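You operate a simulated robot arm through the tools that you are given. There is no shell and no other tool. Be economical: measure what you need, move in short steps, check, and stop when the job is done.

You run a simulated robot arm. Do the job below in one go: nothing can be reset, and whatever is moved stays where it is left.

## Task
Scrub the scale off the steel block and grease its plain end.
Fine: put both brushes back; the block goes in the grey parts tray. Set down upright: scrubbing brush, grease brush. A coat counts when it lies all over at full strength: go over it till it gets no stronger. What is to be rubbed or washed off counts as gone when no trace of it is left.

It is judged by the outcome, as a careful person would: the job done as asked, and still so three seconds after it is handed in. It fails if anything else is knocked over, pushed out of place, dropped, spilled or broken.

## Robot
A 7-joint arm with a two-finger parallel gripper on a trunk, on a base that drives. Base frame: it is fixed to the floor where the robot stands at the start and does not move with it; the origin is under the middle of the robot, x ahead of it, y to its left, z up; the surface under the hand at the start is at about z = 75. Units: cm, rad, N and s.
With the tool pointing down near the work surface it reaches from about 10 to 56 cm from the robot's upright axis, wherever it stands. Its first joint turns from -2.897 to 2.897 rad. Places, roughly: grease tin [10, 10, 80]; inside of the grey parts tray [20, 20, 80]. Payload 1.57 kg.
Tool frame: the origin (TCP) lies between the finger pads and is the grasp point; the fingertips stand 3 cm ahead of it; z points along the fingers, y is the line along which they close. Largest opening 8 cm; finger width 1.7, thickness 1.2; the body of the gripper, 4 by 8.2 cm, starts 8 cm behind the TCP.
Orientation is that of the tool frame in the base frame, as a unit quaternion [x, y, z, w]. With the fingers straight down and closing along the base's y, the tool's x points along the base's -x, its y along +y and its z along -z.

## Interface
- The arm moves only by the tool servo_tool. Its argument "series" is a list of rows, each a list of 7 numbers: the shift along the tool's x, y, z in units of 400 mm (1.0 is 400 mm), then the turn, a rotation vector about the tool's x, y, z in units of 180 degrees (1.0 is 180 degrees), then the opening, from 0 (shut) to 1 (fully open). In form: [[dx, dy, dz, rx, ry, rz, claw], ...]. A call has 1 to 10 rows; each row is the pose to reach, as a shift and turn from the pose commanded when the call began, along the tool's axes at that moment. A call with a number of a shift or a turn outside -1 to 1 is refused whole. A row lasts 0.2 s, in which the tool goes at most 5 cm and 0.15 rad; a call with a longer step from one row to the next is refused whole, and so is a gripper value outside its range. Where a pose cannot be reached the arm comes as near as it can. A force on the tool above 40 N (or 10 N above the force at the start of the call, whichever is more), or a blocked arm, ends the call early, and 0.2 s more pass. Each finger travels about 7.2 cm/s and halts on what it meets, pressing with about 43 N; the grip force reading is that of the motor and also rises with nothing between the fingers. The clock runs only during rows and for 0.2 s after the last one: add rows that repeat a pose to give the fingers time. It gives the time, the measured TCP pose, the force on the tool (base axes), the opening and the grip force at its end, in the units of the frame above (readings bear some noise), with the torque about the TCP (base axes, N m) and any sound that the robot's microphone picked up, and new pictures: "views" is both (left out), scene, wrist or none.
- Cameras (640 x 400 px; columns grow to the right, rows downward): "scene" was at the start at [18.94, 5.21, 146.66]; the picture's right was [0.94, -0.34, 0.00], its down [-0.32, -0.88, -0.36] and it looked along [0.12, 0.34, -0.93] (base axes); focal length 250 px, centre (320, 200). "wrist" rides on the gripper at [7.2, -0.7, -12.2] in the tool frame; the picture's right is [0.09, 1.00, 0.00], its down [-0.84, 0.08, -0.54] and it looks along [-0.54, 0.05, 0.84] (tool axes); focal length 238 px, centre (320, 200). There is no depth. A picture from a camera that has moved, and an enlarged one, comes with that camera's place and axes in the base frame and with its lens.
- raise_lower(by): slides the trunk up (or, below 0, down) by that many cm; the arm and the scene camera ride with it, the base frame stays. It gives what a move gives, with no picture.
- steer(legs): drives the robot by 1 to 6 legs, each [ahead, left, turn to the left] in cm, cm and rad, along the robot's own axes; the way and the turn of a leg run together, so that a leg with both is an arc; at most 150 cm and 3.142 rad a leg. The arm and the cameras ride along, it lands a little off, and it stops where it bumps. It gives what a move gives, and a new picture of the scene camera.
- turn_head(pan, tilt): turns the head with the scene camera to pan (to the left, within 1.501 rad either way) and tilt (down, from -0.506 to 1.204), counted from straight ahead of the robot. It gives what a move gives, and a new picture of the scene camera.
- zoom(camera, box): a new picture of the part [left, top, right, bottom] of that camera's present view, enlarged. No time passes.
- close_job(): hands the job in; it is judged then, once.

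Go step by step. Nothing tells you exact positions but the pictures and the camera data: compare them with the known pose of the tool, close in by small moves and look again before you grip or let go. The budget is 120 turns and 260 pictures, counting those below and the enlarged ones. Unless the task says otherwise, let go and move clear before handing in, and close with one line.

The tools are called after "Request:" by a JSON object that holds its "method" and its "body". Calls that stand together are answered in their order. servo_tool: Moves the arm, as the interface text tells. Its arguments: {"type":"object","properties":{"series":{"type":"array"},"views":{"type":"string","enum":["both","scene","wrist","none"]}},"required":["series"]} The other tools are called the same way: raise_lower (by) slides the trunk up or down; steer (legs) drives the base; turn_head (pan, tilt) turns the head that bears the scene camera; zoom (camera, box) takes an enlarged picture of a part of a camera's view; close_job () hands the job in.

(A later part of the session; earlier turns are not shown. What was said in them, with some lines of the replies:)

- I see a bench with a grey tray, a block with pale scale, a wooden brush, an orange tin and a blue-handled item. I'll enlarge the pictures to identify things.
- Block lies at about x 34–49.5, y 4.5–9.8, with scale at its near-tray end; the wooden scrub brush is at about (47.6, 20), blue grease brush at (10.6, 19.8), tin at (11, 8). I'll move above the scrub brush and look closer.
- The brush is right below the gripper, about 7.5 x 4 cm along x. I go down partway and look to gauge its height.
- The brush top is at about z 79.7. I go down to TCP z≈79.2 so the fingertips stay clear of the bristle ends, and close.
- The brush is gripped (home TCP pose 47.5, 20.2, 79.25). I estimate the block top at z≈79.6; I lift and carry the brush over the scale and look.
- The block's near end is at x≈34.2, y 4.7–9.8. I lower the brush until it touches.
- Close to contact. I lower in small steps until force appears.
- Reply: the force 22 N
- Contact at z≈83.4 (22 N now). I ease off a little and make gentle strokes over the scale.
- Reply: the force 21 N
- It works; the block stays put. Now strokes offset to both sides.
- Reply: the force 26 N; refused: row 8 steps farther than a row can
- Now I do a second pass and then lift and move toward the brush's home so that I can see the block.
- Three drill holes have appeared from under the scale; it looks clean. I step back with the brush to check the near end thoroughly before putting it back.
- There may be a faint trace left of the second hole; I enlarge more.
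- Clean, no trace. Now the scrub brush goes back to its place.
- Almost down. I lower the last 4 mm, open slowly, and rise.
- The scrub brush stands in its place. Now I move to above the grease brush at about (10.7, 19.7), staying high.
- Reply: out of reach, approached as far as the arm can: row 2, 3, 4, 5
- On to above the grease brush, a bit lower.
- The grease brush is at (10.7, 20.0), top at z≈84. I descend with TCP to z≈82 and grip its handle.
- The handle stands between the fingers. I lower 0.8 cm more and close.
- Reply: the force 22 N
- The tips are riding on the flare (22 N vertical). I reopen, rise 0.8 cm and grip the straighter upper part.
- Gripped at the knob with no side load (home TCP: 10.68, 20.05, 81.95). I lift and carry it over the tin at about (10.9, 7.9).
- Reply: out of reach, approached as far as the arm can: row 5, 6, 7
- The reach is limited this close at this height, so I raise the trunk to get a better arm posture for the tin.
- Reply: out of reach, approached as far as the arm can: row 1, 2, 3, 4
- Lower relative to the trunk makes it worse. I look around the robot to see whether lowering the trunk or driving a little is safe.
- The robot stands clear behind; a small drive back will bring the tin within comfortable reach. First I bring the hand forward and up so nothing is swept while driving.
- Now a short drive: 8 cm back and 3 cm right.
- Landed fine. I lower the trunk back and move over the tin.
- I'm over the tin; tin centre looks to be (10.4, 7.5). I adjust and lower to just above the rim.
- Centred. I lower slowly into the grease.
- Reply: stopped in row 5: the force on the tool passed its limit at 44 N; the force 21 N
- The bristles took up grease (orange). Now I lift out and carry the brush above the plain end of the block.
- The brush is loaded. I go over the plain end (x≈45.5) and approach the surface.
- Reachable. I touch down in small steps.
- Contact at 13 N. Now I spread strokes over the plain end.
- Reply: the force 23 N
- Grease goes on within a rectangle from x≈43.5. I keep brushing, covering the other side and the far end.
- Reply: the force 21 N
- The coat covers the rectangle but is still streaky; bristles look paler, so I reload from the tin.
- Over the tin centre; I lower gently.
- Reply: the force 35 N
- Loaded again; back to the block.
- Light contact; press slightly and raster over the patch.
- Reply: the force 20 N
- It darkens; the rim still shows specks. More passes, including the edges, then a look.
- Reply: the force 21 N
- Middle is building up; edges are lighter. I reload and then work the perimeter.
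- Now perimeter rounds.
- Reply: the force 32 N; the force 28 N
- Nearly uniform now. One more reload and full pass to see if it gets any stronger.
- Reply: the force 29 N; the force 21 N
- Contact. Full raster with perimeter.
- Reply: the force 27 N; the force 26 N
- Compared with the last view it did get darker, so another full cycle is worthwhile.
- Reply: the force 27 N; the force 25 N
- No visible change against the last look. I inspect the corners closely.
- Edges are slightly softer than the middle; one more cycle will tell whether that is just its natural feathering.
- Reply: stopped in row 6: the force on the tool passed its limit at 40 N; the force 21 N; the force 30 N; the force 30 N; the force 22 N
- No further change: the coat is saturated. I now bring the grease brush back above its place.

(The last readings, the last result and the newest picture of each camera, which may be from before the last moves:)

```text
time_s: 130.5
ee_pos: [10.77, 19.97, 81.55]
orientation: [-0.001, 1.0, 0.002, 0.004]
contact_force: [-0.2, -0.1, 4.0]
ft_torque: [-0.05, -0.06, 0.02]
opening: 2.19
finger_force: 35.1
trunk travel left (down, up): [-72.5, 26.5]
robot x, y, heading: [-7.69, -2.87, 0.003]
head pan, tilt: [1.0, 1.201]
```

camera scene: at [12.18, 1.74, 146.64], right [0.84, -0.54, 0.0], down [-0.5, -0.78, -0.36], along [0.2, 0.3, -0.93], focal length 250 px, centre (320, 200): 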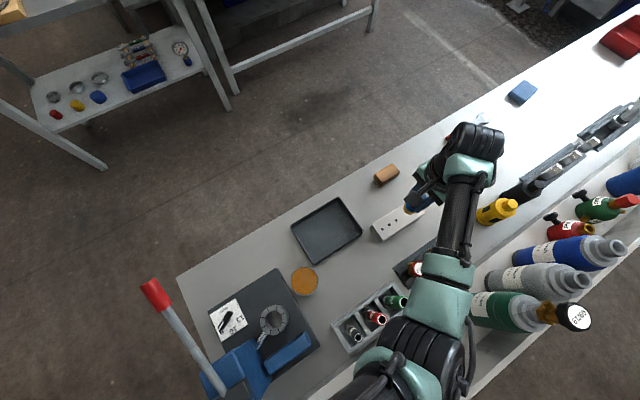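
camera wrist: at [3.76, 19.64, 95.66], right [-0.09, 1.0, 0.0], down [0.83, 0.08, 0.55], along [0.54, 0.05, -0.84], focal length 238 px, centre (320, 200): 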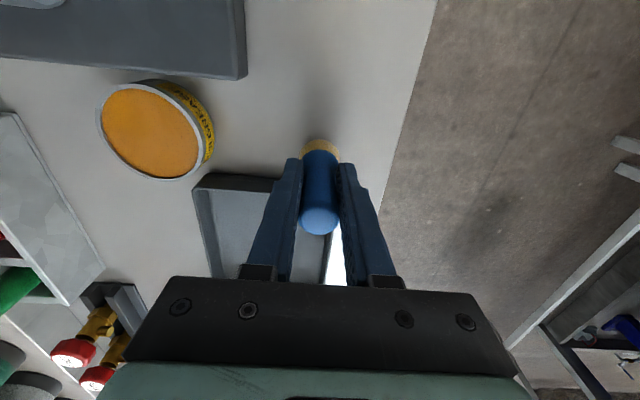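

It touches the bench (4 N). I open and rise.

Request:
{"method": "servo_tool", "body": {"series": [[0, 0, 0, 0, 0, 0, 0.4], [0, 0, 0, 0, 0, 0, 0.7], [0, 0, 0, 0, 0, 0, 1], [0, 0, -0.05, 0, 0, 0, 1], [0, 0, -0.14, 0, 0, 0, 1], [0, 0, -0.25, 0, 0, 0, 1], [0, 0, -0.3, 0, 0, 0, 1]], "views": "both"}}

Request:
{"method": "zoom", "body": {"camera": "wrist", "box": [240, 60, 400, 160]}}

```text
time_s: 132.1
ee_pos: [10.58, 19.87, 93.08]
orientation: [-0.001, 1.0, -0.001, 0.002]
contact_force: [-1.1, -0.3, -0.6]
ft_torque: [0.0, -0.01, 0.02]
opening: 7.99
finger_force: 0.2
out of reach, approached as far as the arm can: row 7
trunk travel left (down, up): [-72.5, 26.5]
robot x, y, heading: [-7.97, -3.06, -0.0]
head pan, tilt: [1.0, 1.201]
camera scene: at [12.07, 1.73, 146.66], right [0.84, -0.54, 0.0], down [-0.5, -0.78, -0.36], along [0.2, 0.3, -0.93], focal length 250 px, centre (320, 200)
camera wrist: at [3.28, 19.28, 105.11], right [-0.09, 1.0, 0.0], down [0.83, 0.08, 0.55], along [0.54, 0.05, -0.84], focal length 238 px, centre (320, 200)
```

scene: 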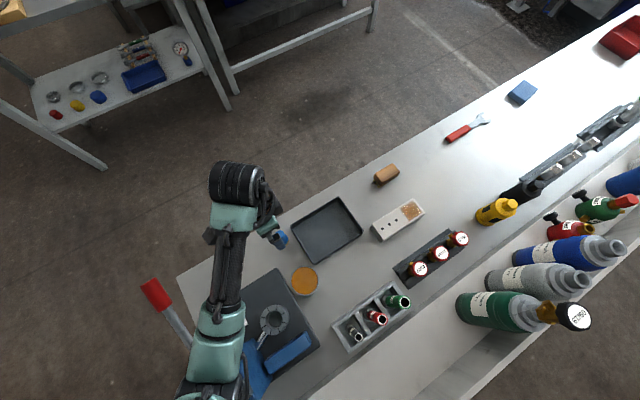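
wrist: 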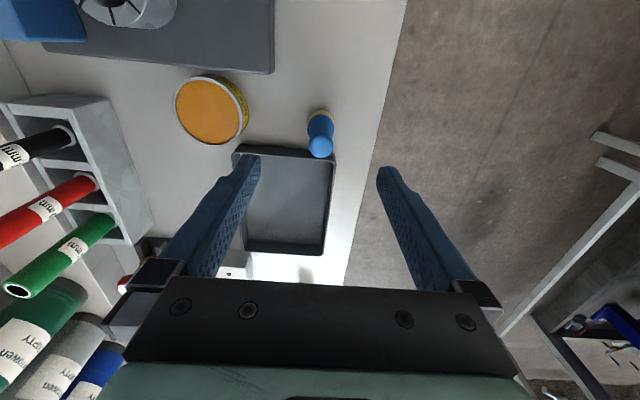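

```text
4.00 times, centred on (320, 110) of wrist
camera zoom: at [3.28, 19.28, 105.11], right [-0.09, 1.0, 0.0], down [0.83, 0.08, 0.55], along [0.54, 0.05, -0.84], focal length 953 px, centre (320, 560)
```

zoom: 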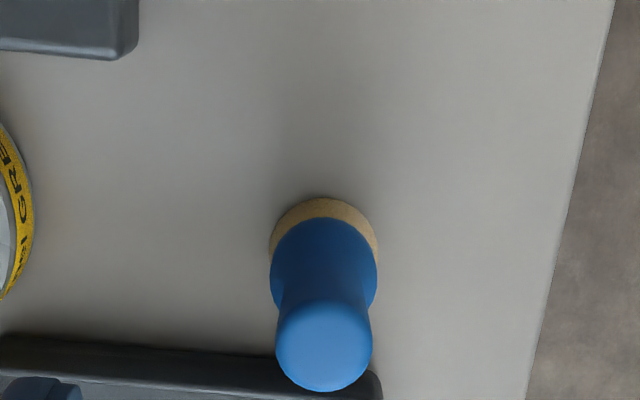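

Grease brush stands upright at its place. I now measure the tray and block more exactly to see how the block fits.

Request:
{"method": "zoom", "body": {"camera": "scene", "box": [280, 185, 376, 270]}}

Request:
{"method": "zoom", "body": {"camera": "scene", "box": [360, 190, 440, 250]}}

Request:
{"method": "zoom", "body": {"camera": "wrist", "box": [220, 130, 350, 260]}}

```text
4.71 times, centred on (328, 228) of scene
camera zoom: at [12.07, 1.73, 146.66], right [0.84, -0.54, 0.0], down [-0.5, -0.78, -0.36], along [0.2, 0.3, -0.93], focal length 1178 px, centre (282, 71)
```

zoom: 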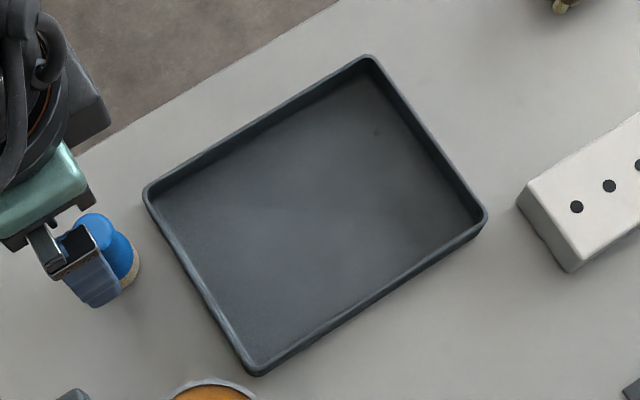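

```text
6.67 times, centred on (400, 220) of scene
camera zoom: at [12.07, 1.73, 146.66], right [0.84, -0.54, 0.0], down [-0.5, -0.78, -0.36], along [0.2, 0.3, -0.93], focal length 1669 px, centre (-213, 67)
```

zoom: 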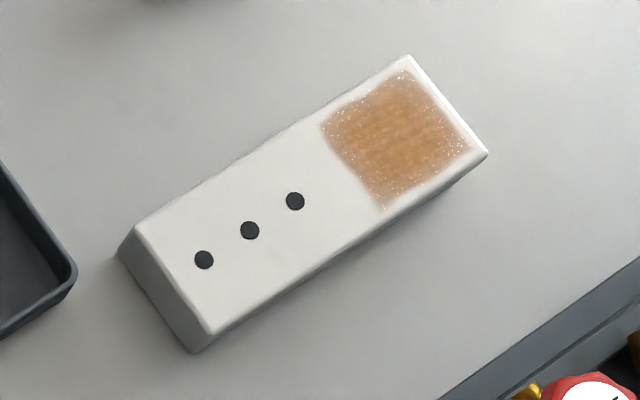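

```text
3.08 times, centred on (285, 195) of wrist
camera zoom: at [3.28, 19.28, 105.11], right [-0.09, 1.0, 0.0], down [0.83, 0.08, 0.55], along [0.54, 0.05, -0.84], focal length 733 px, centre (428, 215)
```

zoom: 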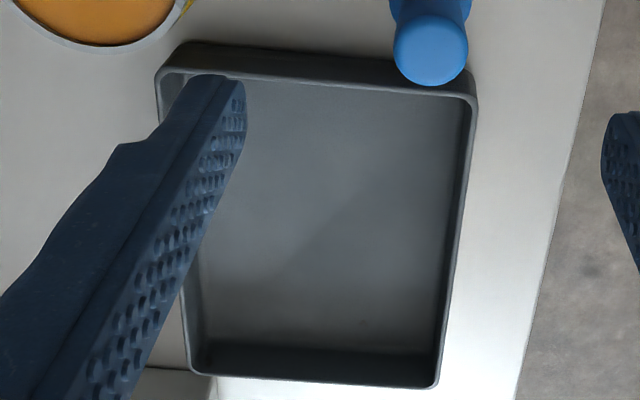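

Tray inside is about 15.6 x 11.8 cm and the block about 14.7 x 5.2, so it fits lengthwise. I move above the block's middle (x≈41.5, clear of the grease).

Request:
{"method": "servo_tool", "body": {"series": [[-0.08, -0.03, 0, 0, 0, 0, 1], [-0.17, -0.06, 0, 0, 0, 0, 1], [-0.26, -0.1, 0, 0, 0, 0, 1], [-0.35, -0.14, 0, 0, 0, 0, 1], [-0.44, -0.18, 0, 0, 0, 0, 1], [-0.53, -0.22, 0, 0, 0, 0, 1], [-0.62, -0.26, 0, 0, 0, 0, 1], [-0.7, -0.29, 0, 0, 0, 0, 1], [-0.775, -0.32, 0.03, 0, 0, 0, 1], [-0.775, -0.32, 0.05, 0, 0, 0, 1]], "views": "both"}}

```text
time_s: 134.3
ee_pos: [41.76, 7.25, 91.58]
orientation: [-0.002, 1.0, 0.001, 0.003]
contact_force: [-0.8, 0.2, 0.3]
ft_torque: [0.02, -0.01, 0.01]
opening: 7.99
finger_force: 0.1
trunk travel left (down, up): [-72.5, 26.5]
robot x, y, heading: [-7.43, -2.68, -0.001]
head pan, tilt: [1.0, 1.201]
camera scene: at [12.08, 1.72, 146.67], right [0.84, -0.54, 0.0], down [-0.5, -0.78, -0.36], along [0.2, 0.3, -0.93], focal length 250 px, centre (320, 200)
camera wrist: at [34.41, 6.64, 103.73], right [-0.09, 1.0, 0.0], down [0.83, 0.08, 0.55], along [0.55, 0.05, -0.84], focal length 238 px, centre (320, 200)
```

scene: 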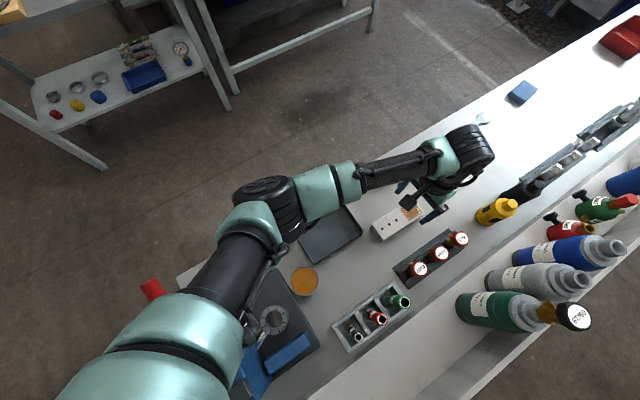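
wrist: 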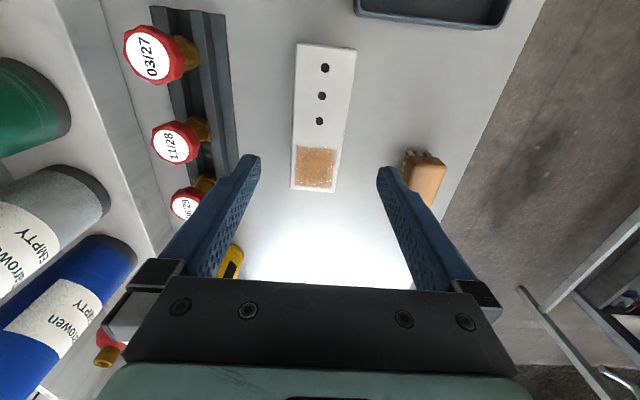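

The elbow swung over but everything is clear. Block spans x 34.4–49.2, centre (41.8, 7.2), right below the TCP. I descend.

Request:
{"method": "servo_tool", "body": {"series": [[0, 0, 0.1, 0, 0, 0, 1], [0, 0, 0.2, 0, 0, 0, 1], [0, 0, 0.28, 0, 0, 0, 1], [0, 0, 0.31, 0, 0, 0, 1], [0, 0, 0.327, 0, 0, 0, 1], [0, 0, 0.327, 0, 0, 0, 1]], "views": "both"}}

```text
time_s: 135.7
ee_pos: [41.7, 7.3, 78.49]
orientation: [-0.001, 1.0, 0.002, 0.003]
contact_force: [-0.9, 0.0, -0.3]
ft_torque: [0.01, -0.02, -0.03]
opening: 7.98
finger_force: 0.0
trunk travel left (down, up): [-72.5, 26.5]
robot x, y, heading: [-7.66, -2.93, -0.0]
head pan, tilt: [1.0, 1.201]
camera scene: at [12.11, 1.71, 146.66], right [0.84, -0.54, 0.0], down [-0.5, -0.78, -0.36], along [0.2, 0.3, -0.93], focal length 250 px, centre (320, 200)
camera wrist: at [34.43, 6.65, 90.61], right [-0.09, 1.0, 0.0], down [0.83, 0.08, 0.55], along [0.54, 0.05, -0.84], focal length 238 px, centre (320, 200)
```

scene: 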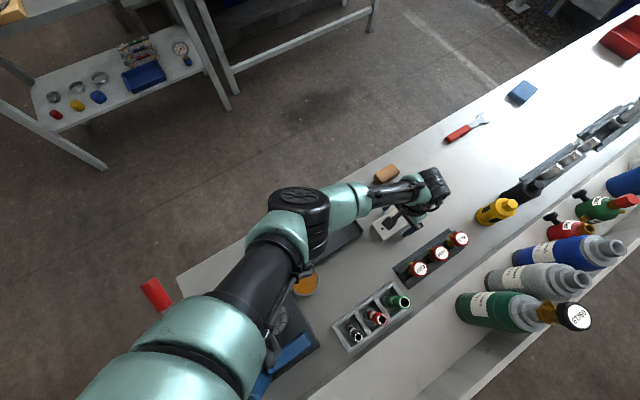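
wrist: 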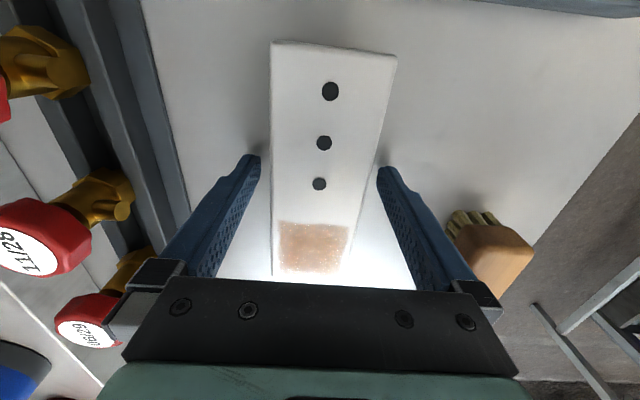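

Fingers straddle the block. I close.

Request:
{"method": "servo_tool", "body": {"series": [[0, 0, 0, 0, 0, 0, 0.75], [0, 0, 0, 0, 0, 0, 0.6], [0, 0, 0, 0, 0, 0, 0.4], [0, 0, 0, 0, 0, 0, 0.4], [0, 0, 0, 0, 0, 0, 0.4]], "views": "none"}}

Request:
{"method": "servo_tool", "body": {"series": [[0, 0, -0.01, 0, 0, 0, 0.4], [0, 0, -0.025, 0, 0, 0, 0.4], [0, 0, -0.025, 0, 0, 0, 0.4]], "views": "wrist"}}

```text
time_s: 136.9
ee_pos: [41.66, 7.38, 78.59]
orientation: [0.001, 1.0, 0.001, 0.002]
contact_force: [0.5, -1.4, -0.5]
ft_torque: [-0.1, -0.05, -0.04]
opening: 5.6
finger_force: 43.1
trunk travel left (down, up): [-72.5, 26.5]
robot x, y, heading: [-8.05, -3.0, -0.001]
head pan, tilt: [1.0, 1.201]
```

```text
time_s: 137.7
ee_pos: [41.58, 7.24, 79.36]
orientation: [-0.001, 1.0, 0.001, 0.002]
contact_force: [-0.4, 0.6, -3.4]
ft_torque: [0.0, 0.03, -0.01]
opening: 5.58
finger_force: 43.0
trunk travel left (down, up): [-72.5, 26.5]
robot x, y, heading: [-7.83, -2.93, 0.001]
head pan, tilt: [1.0, 1.201]
camera wrist: at [34.47, 6.6, 91.61], right [-0.09, 1.0, 0.0], down [0.83, 0.08, 0.55], along [0.54, 0.05, -0.84], focal length 238 px, centre (320, 200)
```

wrist: 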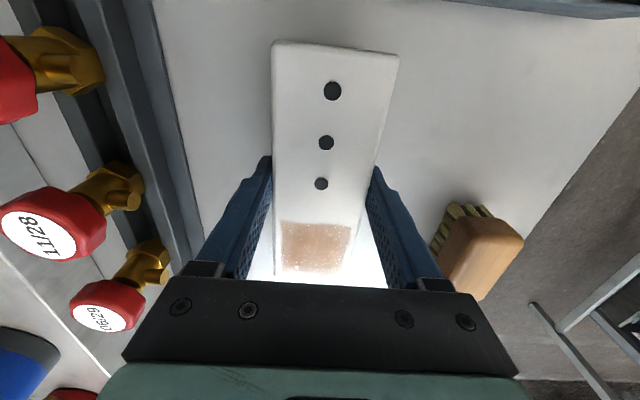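

The block lifts easily (width 5.6, about 0.3 kg). I raise it and carry it toward the tray.

Request:
{"method": "servo_tool", "body": {"series": [[0, 0, -0.1, 0, 0, 0, 0.4], [0, 0, -0.2, 0, 0, 0, 0.4], [0, 0, -0.29, 0, 0, 0, 0.4], [0.08, 0.04, -0.29, 0, 0, 0, 0.4], [0.16, 0.08, -0.29, 0, 0, 0, 0.4], [0.24, 0.12, -0.29, 0, 0, 0, 0.4], [0.32, 0.16, -0.29, 0, 0, 0, 0.4], [0.38, 0.19, -0.29, 0, 0, 0, 0.4], [0.4475, 0.211, -0.29, 0, 0, 0, 0.4], [0.4475, 0.211, -0.29, 0, 0, 0, 0.4]], "views": "both"}}

```text
time_s: 139.9
ee_pos: [23.77, 15.6, 91.15]
orientation: [0.0, 1.0, 0.002, 0.003]
contact_force: [-0.2, -0.7, -2.6]
ft_torque: [0.0, 0.01, 0.02]
opening: 5.59
finger_force: 42.9
trunk travel left (down, up): [-72.5, 26.5]
robot x, y, heading: [-8.01, -3.11, 0.006]
head pan, tilt: [1.0, 1.201]
camera scene: at [12.2, 1.71, 146.64], right [0.84, -0.54, 0.0], down [-0.5, -0.78, -0.36], along [0.2, 0.3, -0.93], focal length 250 px, centre (320, 200)
camera wrist: at [16.5, 14.84, 103.15], right [-0.09, 1.0, 0.0], down [0.83, 0.08, 0.55], along [0.54, 0.05, -0.84], focal length 238 px, centre (320, 200)
```

scene: 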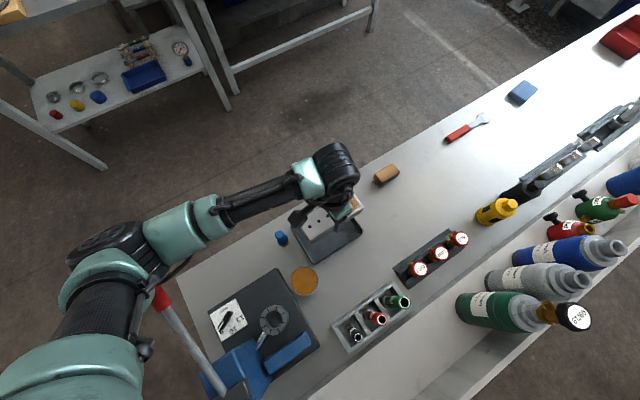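
wrist: 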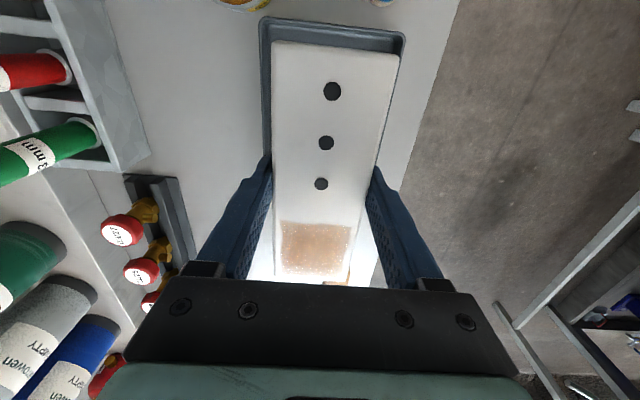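

The block is above the tray. I correct slightly (x −0.6, y +0.4) and lower to just above the rim to check alignment; the elbow is near the vise lever, so I keep an eye on it.

Request:
{"method": "servo_tool", "body": {"series": [[0.015, 0.01, 0.05, 0, 0, 0, 0.4], [0.015, 0.01, 0.11, 0, 0, 0, 0.4], [0.015, 0.01, 0.155, 0, 0, 0, 0.4], [0.015, 0.01, 0.155, 0, 0, 0, 0.4]], "views": "both"}}

Request:
{"method": "zoom", "body": {"camera": "scene", "box": [280, 185, 376, 270]}}

Request:
{"method": "zoom", "body": {"camera": "scene", "box": [60, 200, 220, 400]}}

Request:
{"method": "zoom", "body": {"camera": "wrist", "box": [240, 0, 420, 120]}}

```text
time_s: 140.9
ee_pos: [23.2, 16.04, 84.77]
orientation: [0.0, 1.0, 0.001, 0.002]
contact_force: [1.3, 0.0, -3.4]
ft_torque: [0.02, 0.0, 0.01]
opening: 5.58
finger_force: 43.1
trunk travel left (down, up): [-72.5, 26.5]
robot x, y, heading: [-8.15, -3.03, -0.003]
head pan, tilt: [1.0, 1.201]
camera scene: at [12.14, 1.72, 146.65], right [0.84, -0.54, 0.0], down [-0.5, -0.78, -0.36], along [0.2, 0.3, -0.93], focal length 250 px, centre (320, 200)
camera wrist: at [15.95, 15.29, 96.96], right [-0.09, 1.0, 0.0], down [0.83, 0.08, 0.55], along [0.54, 0.05, -0.84], focal length 238 px, centre (320, 200)
```

scene: 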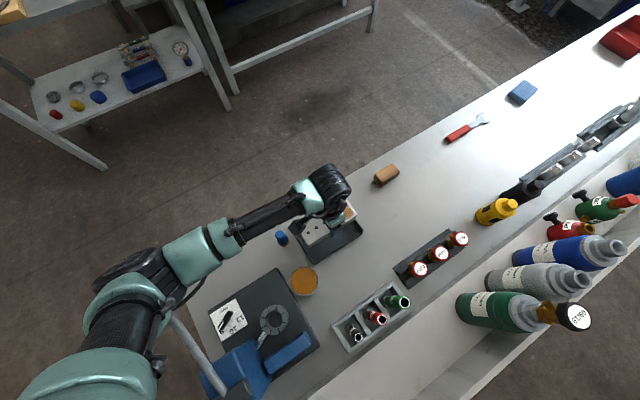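
wrist: 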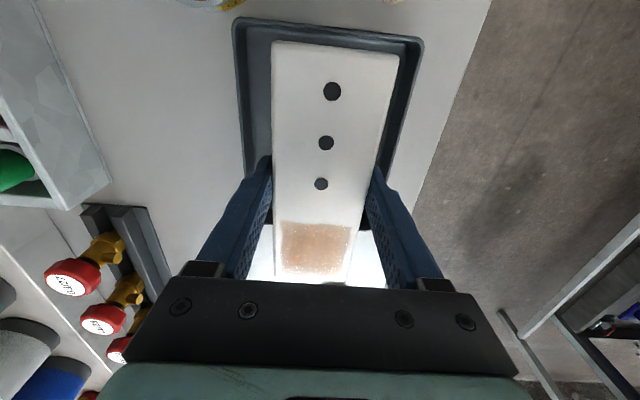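

```text
4.71 times, centred on (328, 228) of scene
camera zoom: at [12.14, 1.72, 146.65], right [0.84, -0.54, 0.0], down [-0.5, -0.78, -0.36], along [0.2, 0.3, -0.93], focal length 1178 px, centre (282, 71)
```

zoom: 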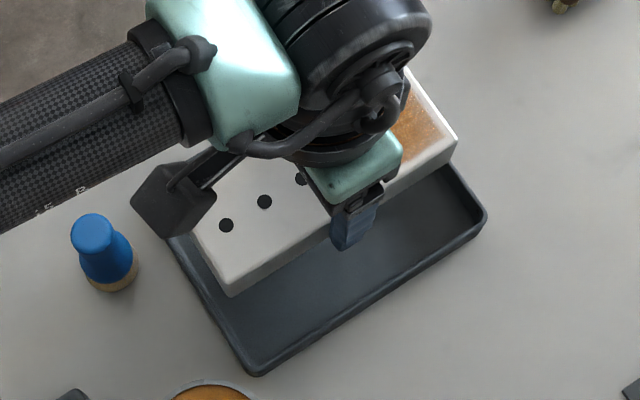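

```text
2.00 times, centred on (140, 300) of scene
camera zoom: at [12.14, 1.72, 146.65], right [0.84, -0.54, 0.0], down [-0.5, -0.78, -0.36], along [0.2, 0.3, -0.93], focal length 501 px, centre (680, 0)
```

zoom: 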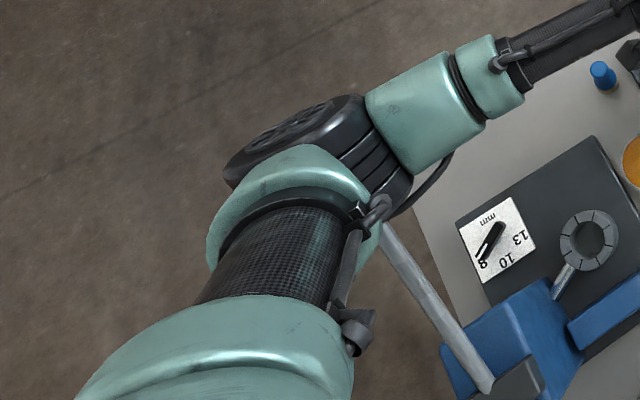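

```text
3.33 times, centred on (330, 60) of wrist
camera zoom: at [15.95, 15.29, 96.96], right [-0.09, 1.0, 0.0], down [0.83, 0.08, 0.55], along [0.54, 0.05, -0.84], focal length 794 px, centre (287, 667)
```

zoom: 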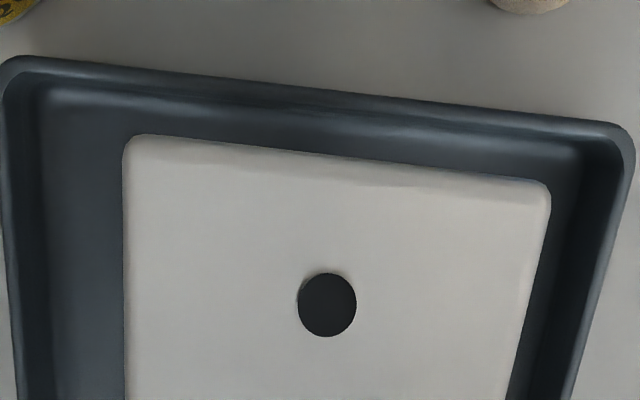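

The elbow is now hovering close above the vise lever, which is risky. Raising the trunk lifts the whole arm straight up, so I do that first and then lower the hand further while watching the elbow.

Request:
{"method": "raise_lower", "body": {"by": 14}}

Request:
{"method": "turn_head", "body": {"pan": 1.3, "tilt": 1.2}}

```text
time_s: 142.6
ee_pos: [23.26, 16.07, 98.95]
orientation: [0.0, 1.0, 0.001, 0.003]
contact_force: [-0.3, 0.1, -3.2]
ft_torque: [-0.01, 0.03, 0.02]
opening: 5.57
finger_force: 42.7
trunk travel left (down, up): [-86.5, 12.5]
robot x, y, heading: [-7.83, -2.8, -0.002]
head pan, tilt: [1.0, 1.201]
```

```text
time_s: 143.4
ee_pos: [23.17, 15.92, 98.88]
orientation: [0.0, 1.0, 0.002, 0.003]
contact_force: [0.5, 0.2, -2.9]
ft_torque: [-0.03, -0.03, 0.02]
opening: 5.59
finger_force: 42.7
trunk travel left (down, up): [-86.5, 12.5]
robot x, y, heading: [-8.19, -3.11, 0.002]
head pan, tilt: [1.3, 1.201]
camera scene: at [10.63, 2.39, 160.65], right [0.96, -0.27, 0.0], down [-0.25, -0.9, -0.36], along [0.1, 0.35, -0.93], focal length 250 px, centre (320, 200)
```

scene: 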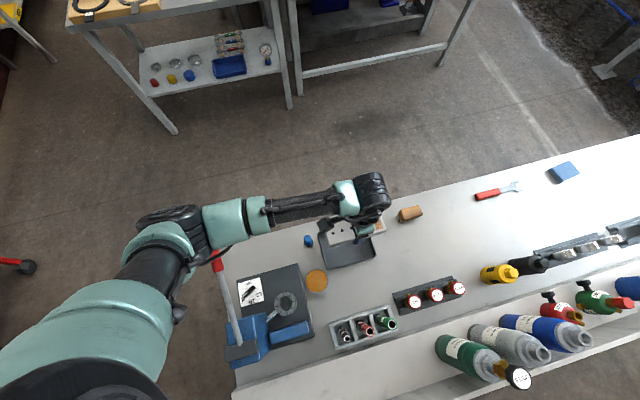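

The lever is visible and intact, with the elbow well above. I lower the hand in stages.

Request:
{"method": "servo_tool", "body": {"series": [[0, 0, 0.06, 0, 0, 0, 0.4], [0, 0, 0.13, 0, 0, 0, 0.4], [0, 0, 0.2, 0, 0, 0, 0.4], [0, 0, 0.2, 0, 0, 0, 0.4]], "views": "scene"}}

```text
time_s: 144.4
ee_pos: [23.29, 16.01, 90.92]
orientation: [0.0, 1.0, 0.003, 0.003]
contact_force: [0.3, 0.2, -3.2]
ft_torque: [-0.02, 0.0, 0.0]
opening: 5.57
finger_force: 43.2
trunk travel left (down, up): [-86.5, 12.5]
robot x, y, heading: [-7.8, -3.04, -0.001]
head pan, tilt: [1.3, 1.201]
camera scene: at [10.6, 2.4, 160.66], right [0.96, -0.27, 0.0], down [-0.25, -0.9, -0.36], along [0.1, 0.35, -0.93], focal length 250 px, centre (320, 200)
```

scene: 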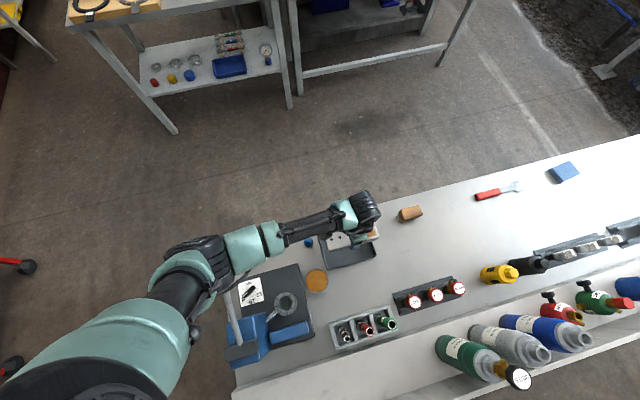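

The elbow swings over the lever as the hand lowers; I raise the trunk further so it keeps well above, then lower again.

Request:
{"method": "raise_lower", "body": {"by": 12}}

Request:
{"method": "servo_tool", "body": {"series": [[0, 0, 0.06, 0, 0, 0, 0.4], [0, 0, 0.13, 0, 0, 0, 0.4], [0, 0, 0.2, 0, 0, 0, 0.4], [0, 0, 0.2, 0, 0, 0, 0.4]], "views": "scene"}}

```text
time_s: 145.9
ee_pos: [23.15, 16.03, 102.98]
orientation: [0.0, 1.0, 0.002, 0.003]
contact_force: [-0.1, 0.0, -3.0]
ft_torque: [-0.01, -0.01, -0.03]
opening: 5.57
finger_force: 42.8
trunk travel left (down, up): [-98.5, 0.5]
robot x, y, heading: [-7.86, -2.57, -0.001]
head pan, tilt: [1.3, 1.201]
```

```text
time_s: 146.9
ee_pos: [23.19, 16.33, 94.9]
orientation: [0.0, 1.0, 0.002, 0.003]
contact_force: [-0.6, -0.5, -3.3]
ft_torque: [0.0, 0.01, -0.02]
opening: 5.58
finger_force: 43.3
trunk travel left (down, up): [-98.5, 0.5]
robot x, y, heading: [-8.27, -3.04, -0.003]
head pan, tilt: [1.3, 1.201]
camera scene: at [10.6, 2.39, 172.66], right [0.96, -0.27, 0.0], down [-0.25, -0.9, -0.36], along [0.1, 0.35, -0.93], focal length 250 px, centre (320, 200)
```

scene: 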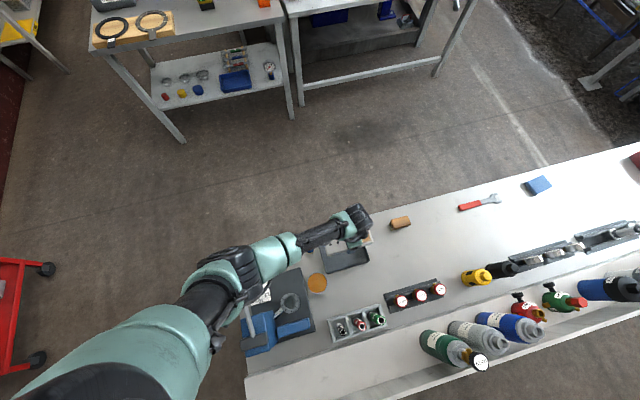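

Fine so far; continue down.

Request:
{"method": "servo_tool", "body": {"series": [[0, -0.003, 0.06, 0, 0, 0, 0.4], [0, -0.003, 0.12, 0, 0, 0, 0.4], [0, -0.003, 0.18, 0, 0, 0, 0.4], [0, -0.003, 0.24, 0, 0, 0, 0.4], [0, -0.003, 0.26, 0, 0, 0, 0.4], [0, -0.003, 0.26, 0, 0, 0, 0.4]], "views": "both"}}

Request:
{"method": "zoom", "body": {"camera": "scene", "box": [180, 240, 300, 370]}}

Request:
{"method": "zoom", "body": {"camera": "scene", "box": [290, 210, 400, 290]}}

```text
time_s: 148.3
ee_pos: [22.75, 15.62, 86.73]
orientation: [-0.001, 1.0, 0.003, 0.003]
contact_force: [0.8, 0.8, -4.3]
ft_torque: [0.01, 0.03, -0.02]
opening: 5.58
finger_force: 42.8
out of reach, approached as far as the arm can: row 4, 5, 6
trunk travel left (down, up): [-98.5, 0.5]
robot x, y, heading: [-7.97, -2.91, 0.003]
head pan, tilt: [1.3, 1.201]
camera scene: at [10.67, 2.39, 172.65], right [0.96, -0.27, 0.0], down [-0.25, -0.9, -0.36], along [0.1, 0.35, -0.93], focal length 250 px, centre (320, 200)
camera wrist: at [15.58, 14.96, 98.84], right [-0.09, 1.0, 0.0], down [0.83, 0.08, 0.55], along [0.54, 0.05, -0.84], focal length 238 px, centre (320, 200)
```

scene: 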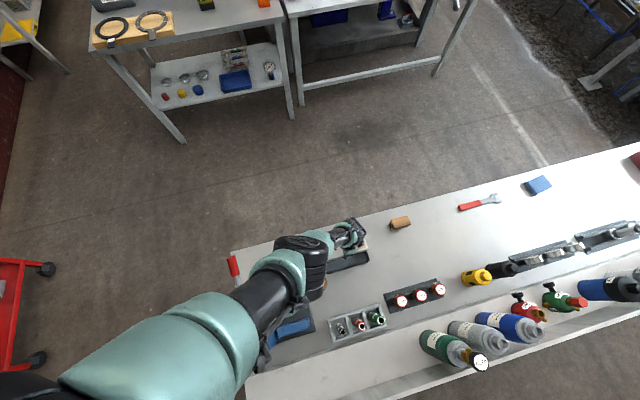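
wrist: 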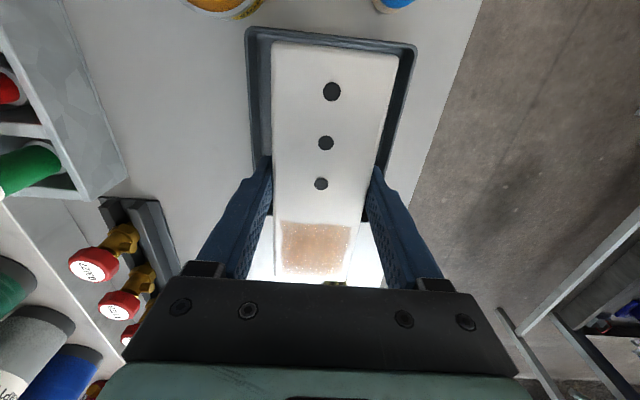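

```text
3.08 times, centred on (240, 305) of scene
camera zoom: at [10.67, 2.39, 172.65], right [0.96, -0.27, 0.0], down [-0.25, -0.9, -0.36], along [0.1, 0.35, -0.93], focal length 770 px, centre (566, -123)
```

zoom: 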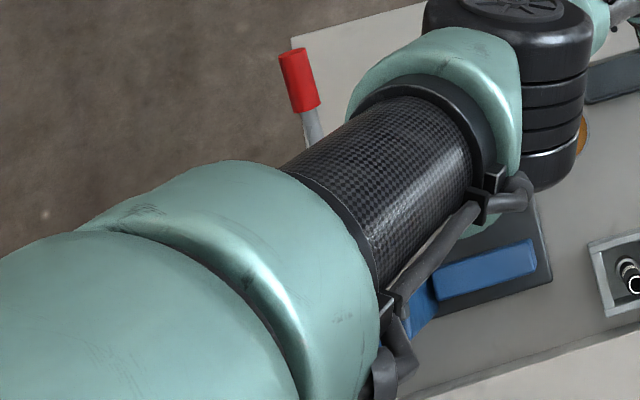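

```text
5.00 times, centred on (345, 250) of scene
camera zoom: at [10.67, 2.39, 172.65], right [0.96, -0.27, 0.0], down [-0.25, -0.9, -0.36], along [0.1, 0.35, -0.93], focal length 1252 px, centre (195, -50)
```

zoom: 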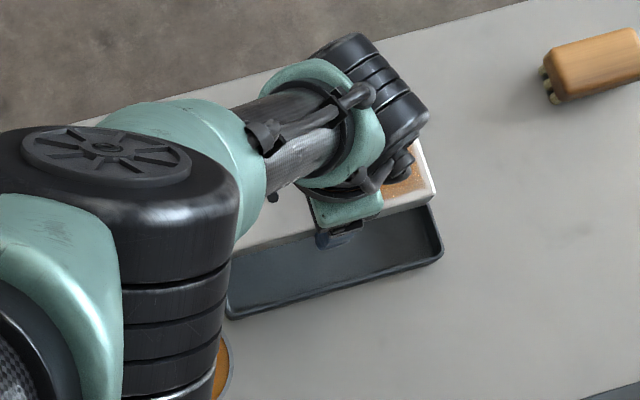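

The elbow is now clear over the bench and the lever is untouched. I shift the block +0.5/+0.4 to centre it and then lower via the trunk, straight down.

Request:
{"method": "servo_tool", "body": {"series": [[-0.013, 0.01, 0, 0, 0, 0, 0.4], [-0.013, 0.01, 0, 0, 0, 0, 0.4]], "views": "none"}}

Request:
{"method": "raise_lower", "body": {"by": -4.5}}

Request:
{"method": "zoom", "body": {"camera": "wrist", "box": [220, 0, 440, 140]}}

Request:
{"method": "zoom", "body": {"camera": "scene", "box": [290, 210, 400, 290]}}

```text
time_s: 148.9
ee_pos: [23.2, 15.76, 86.9]
orientation: [-0.001, 1.0, 0.002, 0.003]
contact_force: [0.2, 0.6, -4.7]
ft_torque: [0.02, 0.01, 0.02]
opening: 5.58
finger_force: 42.3
out of reach, approached as far as the arm can: row 1
trunk travel left (down, up): [-98.5, 0.5]
robot x, y, heading: [-7.9, -2.81, 0.002]
head pan, tilt: [1.3, 1.201]
```

```text
time_s: 149.8
ee_pos: [23.29, 15.93, 82.51]
orientation: [-0.001, 1.0, 0.002, 0.002]
contact_force: [0.6, 0.4, -3.6]
ft_torque: [-0.02, 0.0, -0.02]
opening: 5.56
finger_force: 43.0
trunk travel left (down, up): [-94.0, 5.0]
robot x, y, heading: [-8.01, -3.09, -0.0]
head pan, tilt: [1.3, 1.201]
```

```text
2.86 times, centred on (330, 70) of wrist
camera zoom: at [15.94, 15.2, 94.51], right [-0.09, 1.0, 0.0], down [0.83, 0.08, 0.55], along [0.54, 0.05, -0.84], focal length 681 px, centre (291, 571)
```

zoom: 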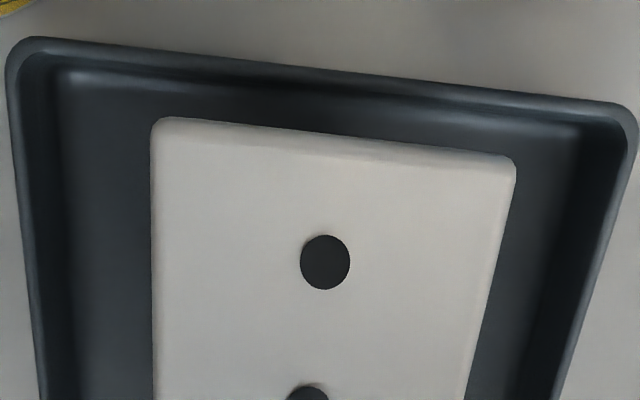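

```text
5.00 times, centred on (345, 250) of scene
camera zoom: at [10.61, 2.4, 168.15], right [0.96, -0.27, 0.0], down [-0.25, -0.9, -0.36], along [0.1, 0.35, -0.93], focal length 1252 px, centre (195, -50)
```

zoom: 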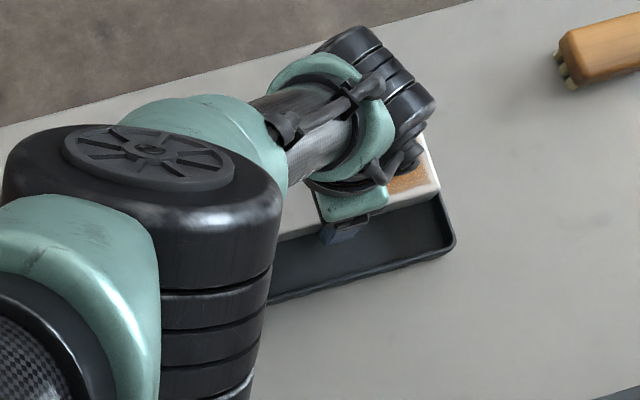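

Gaps at both ends look fine (0.7–0.85 cm). I lower further into the tray.

Request:
{"method": "raise_lower", "body": {"by": -2.8}}

Request:
{"method": "zoom", "body": {"camera": "wrist", "box": [220, 0, 440, 140]}}

Request:
{"method": "zoom", "body": {"camera": "scene", "box": [290, 210, 400, 290]}}

```text
time_s: 150.5
ee_pos: [23.14, 15.71, 79.71]
orientation: [-0.001, 1.0, 0.002, 0.003]
contact_force: [0.6, 0.2, -3.6]
ft_torque: [-0.01, 0.0, -0.01]
opening: 5.57
finger_force: 42.9
trunk travel left (down, up): [-91.2, 7.8]
robot x, y, heading: [-7.82, -2.62, 0.002]
head pan, tilt: [1.3, 1.201]
```

```text
2.86 times, centred on (330, 70) of wrist
camera zoom: at [15.94, 15.19, 91.71], right [-0.09, 1.0, 0.0], down [0.83, 0.08, 0.55], along [0.54, 0.05, -0.84], focal length 681 px, centre (291, 571)
```

zoom: 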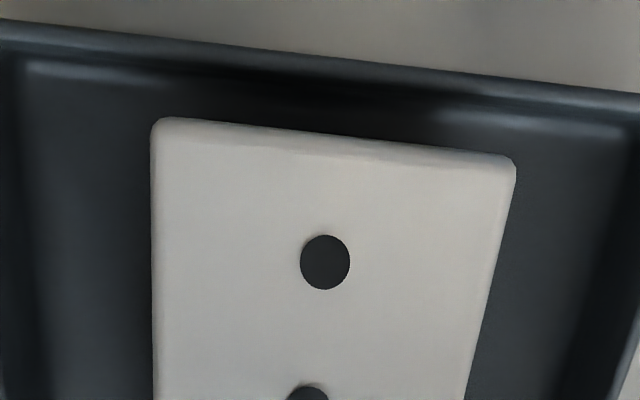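

```text
5.00 times, centred on (345, 250) of scene
camera zoom: at [10.61, 2.39, 165.35], right [0.96, -0.27, 0.0], down [-0.25, -0.9, -0.36], along [0.1, 0.35, -0.93], focal length 1252 px, centre (195, -50)
```

zoom: 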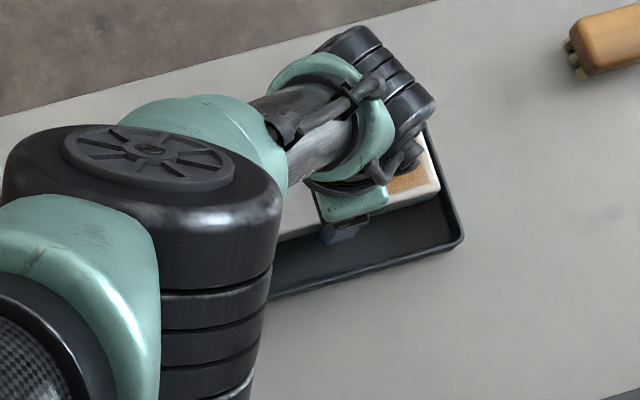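

Inside the rim on all sides. The last bit down in small steps.

Request:
{"method": "raise_lower", "body": {"by": -0.5}}

Request:
{"method": "raise_lower", "body": {"by": -0.3}}

```text
time_s: 151.1
ee_pos: [23.17, 15.96, 79.2]
orientation: [-0.001, 1.0, 0.002, 0.003]
contact_force: [-0.2, 0.2, -2.7]
ft_torque: [-0.02, 0.02, -0.04]
opening: 5.54
finger_force: 42.5
trunk travel left (down, up): [-90.7, 8.3]
robot x, y, heading: [-7.86, -3.03, 0.002]
head pan, tilt: [1.3, 1.201]
```

```text
time_s: 151.6
ee_pos: [23.2, 15.87, 79.0]
orientation: [0.0, 1.0, 0.003, 0.003]
contact_force: [-3.2, -1.6, 24.6]
ft_torque: [-0.88, 0.51, -0.16]
opening: 5.55
finger_force: 43.3
trunk travel left (down, up): [-90.4, 8.6]
robot x, y, heading: [-8.24, -3.1, 0.001]
head pan, tilt: [1.3, 1.201]
```

It rests on the tray floor. I open the fingers moderately and raise.

Request:
{"method": "servo_tool", "body": {"series": [[0, 0, 0, 0, 0, 0, 0.75], [0, 0, 0, 0, 0, 0, 0.85], [0, 0, 0, 0, 0, 0, 0.85], [0, 0, -0.04, 0, 0, 0, 0.85], [0, 0, -0.1, 0, 0, 0, 0.85], [0, 0, -0.18, 0, 0, 0, 0.85]], "views": "both"}}

```text
time_s: 153.0
ee_pos: [23.1, 15.81, 85.94]
orientation: [0.0, 1.0, 0.002, 0.001]
contact_force: [-0.3, 0.2, -0.5]
ft_torque: [-0.03, 0.03, -0.01]
opening: 6.82
finger_force: 0.0
trunk travel left (down, up): [-90.4, 8.6]
robot x, y, heading: [-8.13, -2.75, 0.001]
head pan, tilt: [1.3, 1.201]
camera scene: at [10.54, 2.4, 164.56], right [0.96, -0.27, 0.0], down [-0.25, -0.9, -0.36], along [0.1, 0.35, -0.93], focal length 250 px, centre (320, 200)
camera wrist: at [15.78, 15.22, 98.03], right [-0.09, 1.0, 0.0], down [0.83, 0.08, 0.55], along [0.54, 0.05, -0.84], focal length 238 px, centre (320, 200)
```

scene: 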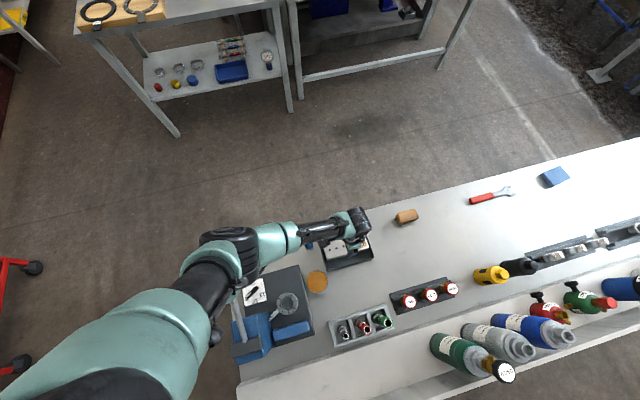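
wrist: 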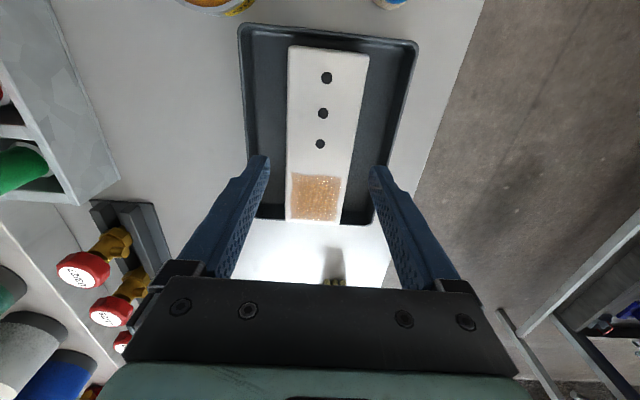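

The block lies flat in the tray. I raise the trunk to move clear and then check everything.

Request:
{"method": "raise_lower", "body": {"by": 8}}

Request:
{"method": "servo_tool", "body": {"series": [[-0.05, 0, -0.05, 0, 0, 0, 0.85], [-0.12, 0, -0.1, 0, 0, 0, 0.85], [-0.22, 0, -0.12, 0, 0, 0, 0.85], [-0.32, 0, -0.12, 0, 0, 0, 0.85], [-0.42, 0, -0.12, 0, 0, 0, 0.85]], "views": "scene"}}

Request:
{"method": "zoom", "body": {"camera": "scene", "box": [200, 200, 440, 350]}}

Request:
{"method": "zoom", "body": {"camera": "scene", "box": [290, 215, 390, 285]}}

```text
time_s: 154.1
ee_pos: [23.08, 15.8, 93.9]
orientation: [0.0, 1.0, 0.001, 0.003]
contact_force: [-0.1, 0.5, 0.3]
ft_torque: [0.01, 0.0, -0.02]
opening: 6.83
finger_force: 0.0
trunk travel left (down, up): [-98.4, 0.6]
robot x, y, heading: [-7.92, -2.98, 0.003]
head pan, tilt: [1.3, 1.201]
```

```text
time_s: 155.3
ee_pos: [40.02, 15.7, 98.93]
orientation: [-0.001, 1.0, 0.001, 0.004]
contact_force: [0.2, -0.5, 0.6]
ft_torque: [0.0, -0.01, 0.02]
opening: 6.8
finger_force: 0.1
trunk travel left (down, up): [-98.4, 0.6]
robot x, y, heading: [-7.93, -3.14, 0.004]
head pan, tilt: [1.3, 1.201]
camera scene: at [10.81, 2.2, 172.53], right [0.96, -0.27, 0.0], down [-0.25, -0.9, -0.36], along [0.1, 0.35, -0.93], focal length 250 px, centre (320, 200)
```

scene: 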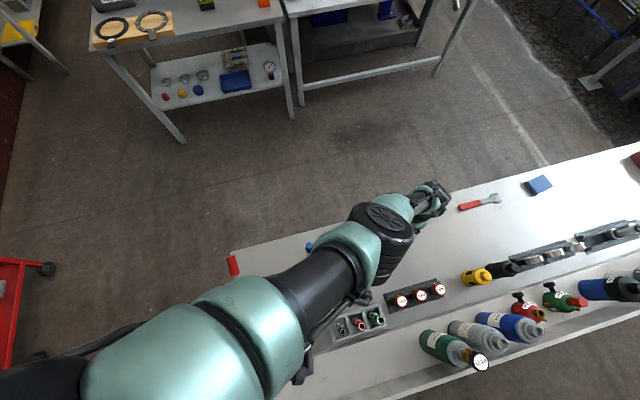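

```text
2.67 times, centred on (320, 275) of scene
camera zoom: at [10.81, 2.2, 172.53], right [0.96, -0.27, 0.0], down [-0.25, -0.9, -0.36], along [0.1, 0.35, -0.93], focal length 668 px, centre (320, 0)
```

zoom: 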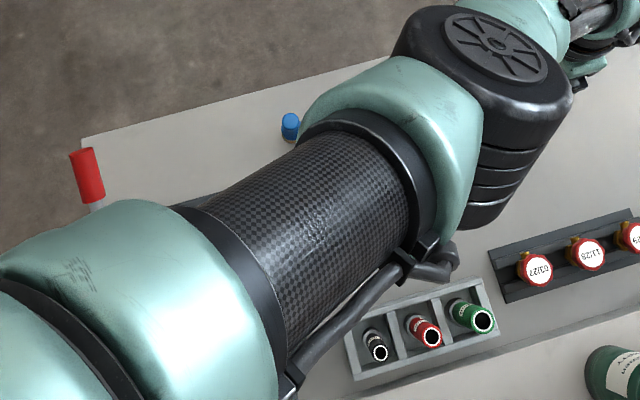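

```text
5.71 times, centred on (340, 250) of scene
camera zoom: at [10.81, 2.2, 172.53], right [0.96, -0.27, 0.0], down [-0.25, -0.9, -0.36], along [0.1, 0.35, -0.93], focal length 1431 px, centre (206, -86)
```

zoom: 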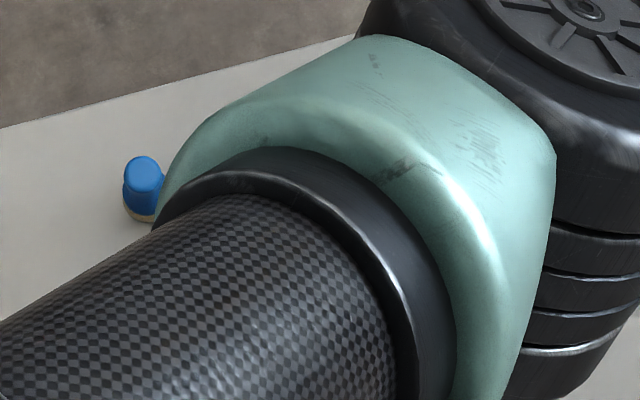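

Request:
{"method": "zoom", "body": {"camera": "wrist", "box": [0, 0, 640, 400]}}

```text
1.00 times, centred on (320, 200) of wrist (not enlarged: the box is as wide or as high as the picture)
camera zoom: at [32.72, 15.04, 111.0], right [-0.09, 1.0, 0.0], down [0.83, 0.08, 0.55], along [0.55, 0.05, -0.84], focal length 238 px, centre (320, 200)
```

zoom: 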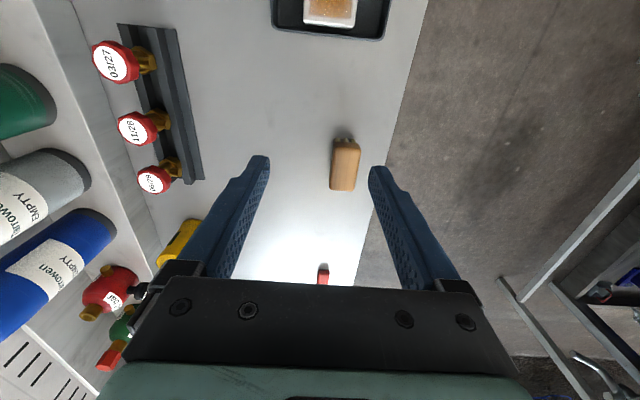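

The scrub brush stands in its place, the grease brush is upright, the block lies in the tray with its coat intact, and the hand is clear. I hand the job in.

Request:
{"method": "close_job", "body": {}}

```text
The job is handed in.
```

The steel block is scrubbed clean, its plain end is greased, and it lies flat in the grey parts tray. Both brushes stand upright back in their places, within a few millimetres of where they started by my measurement. The last grease passes made no visible difference, so I took the coat as full strength. I saw nothing else knocked over or pushed out of place.
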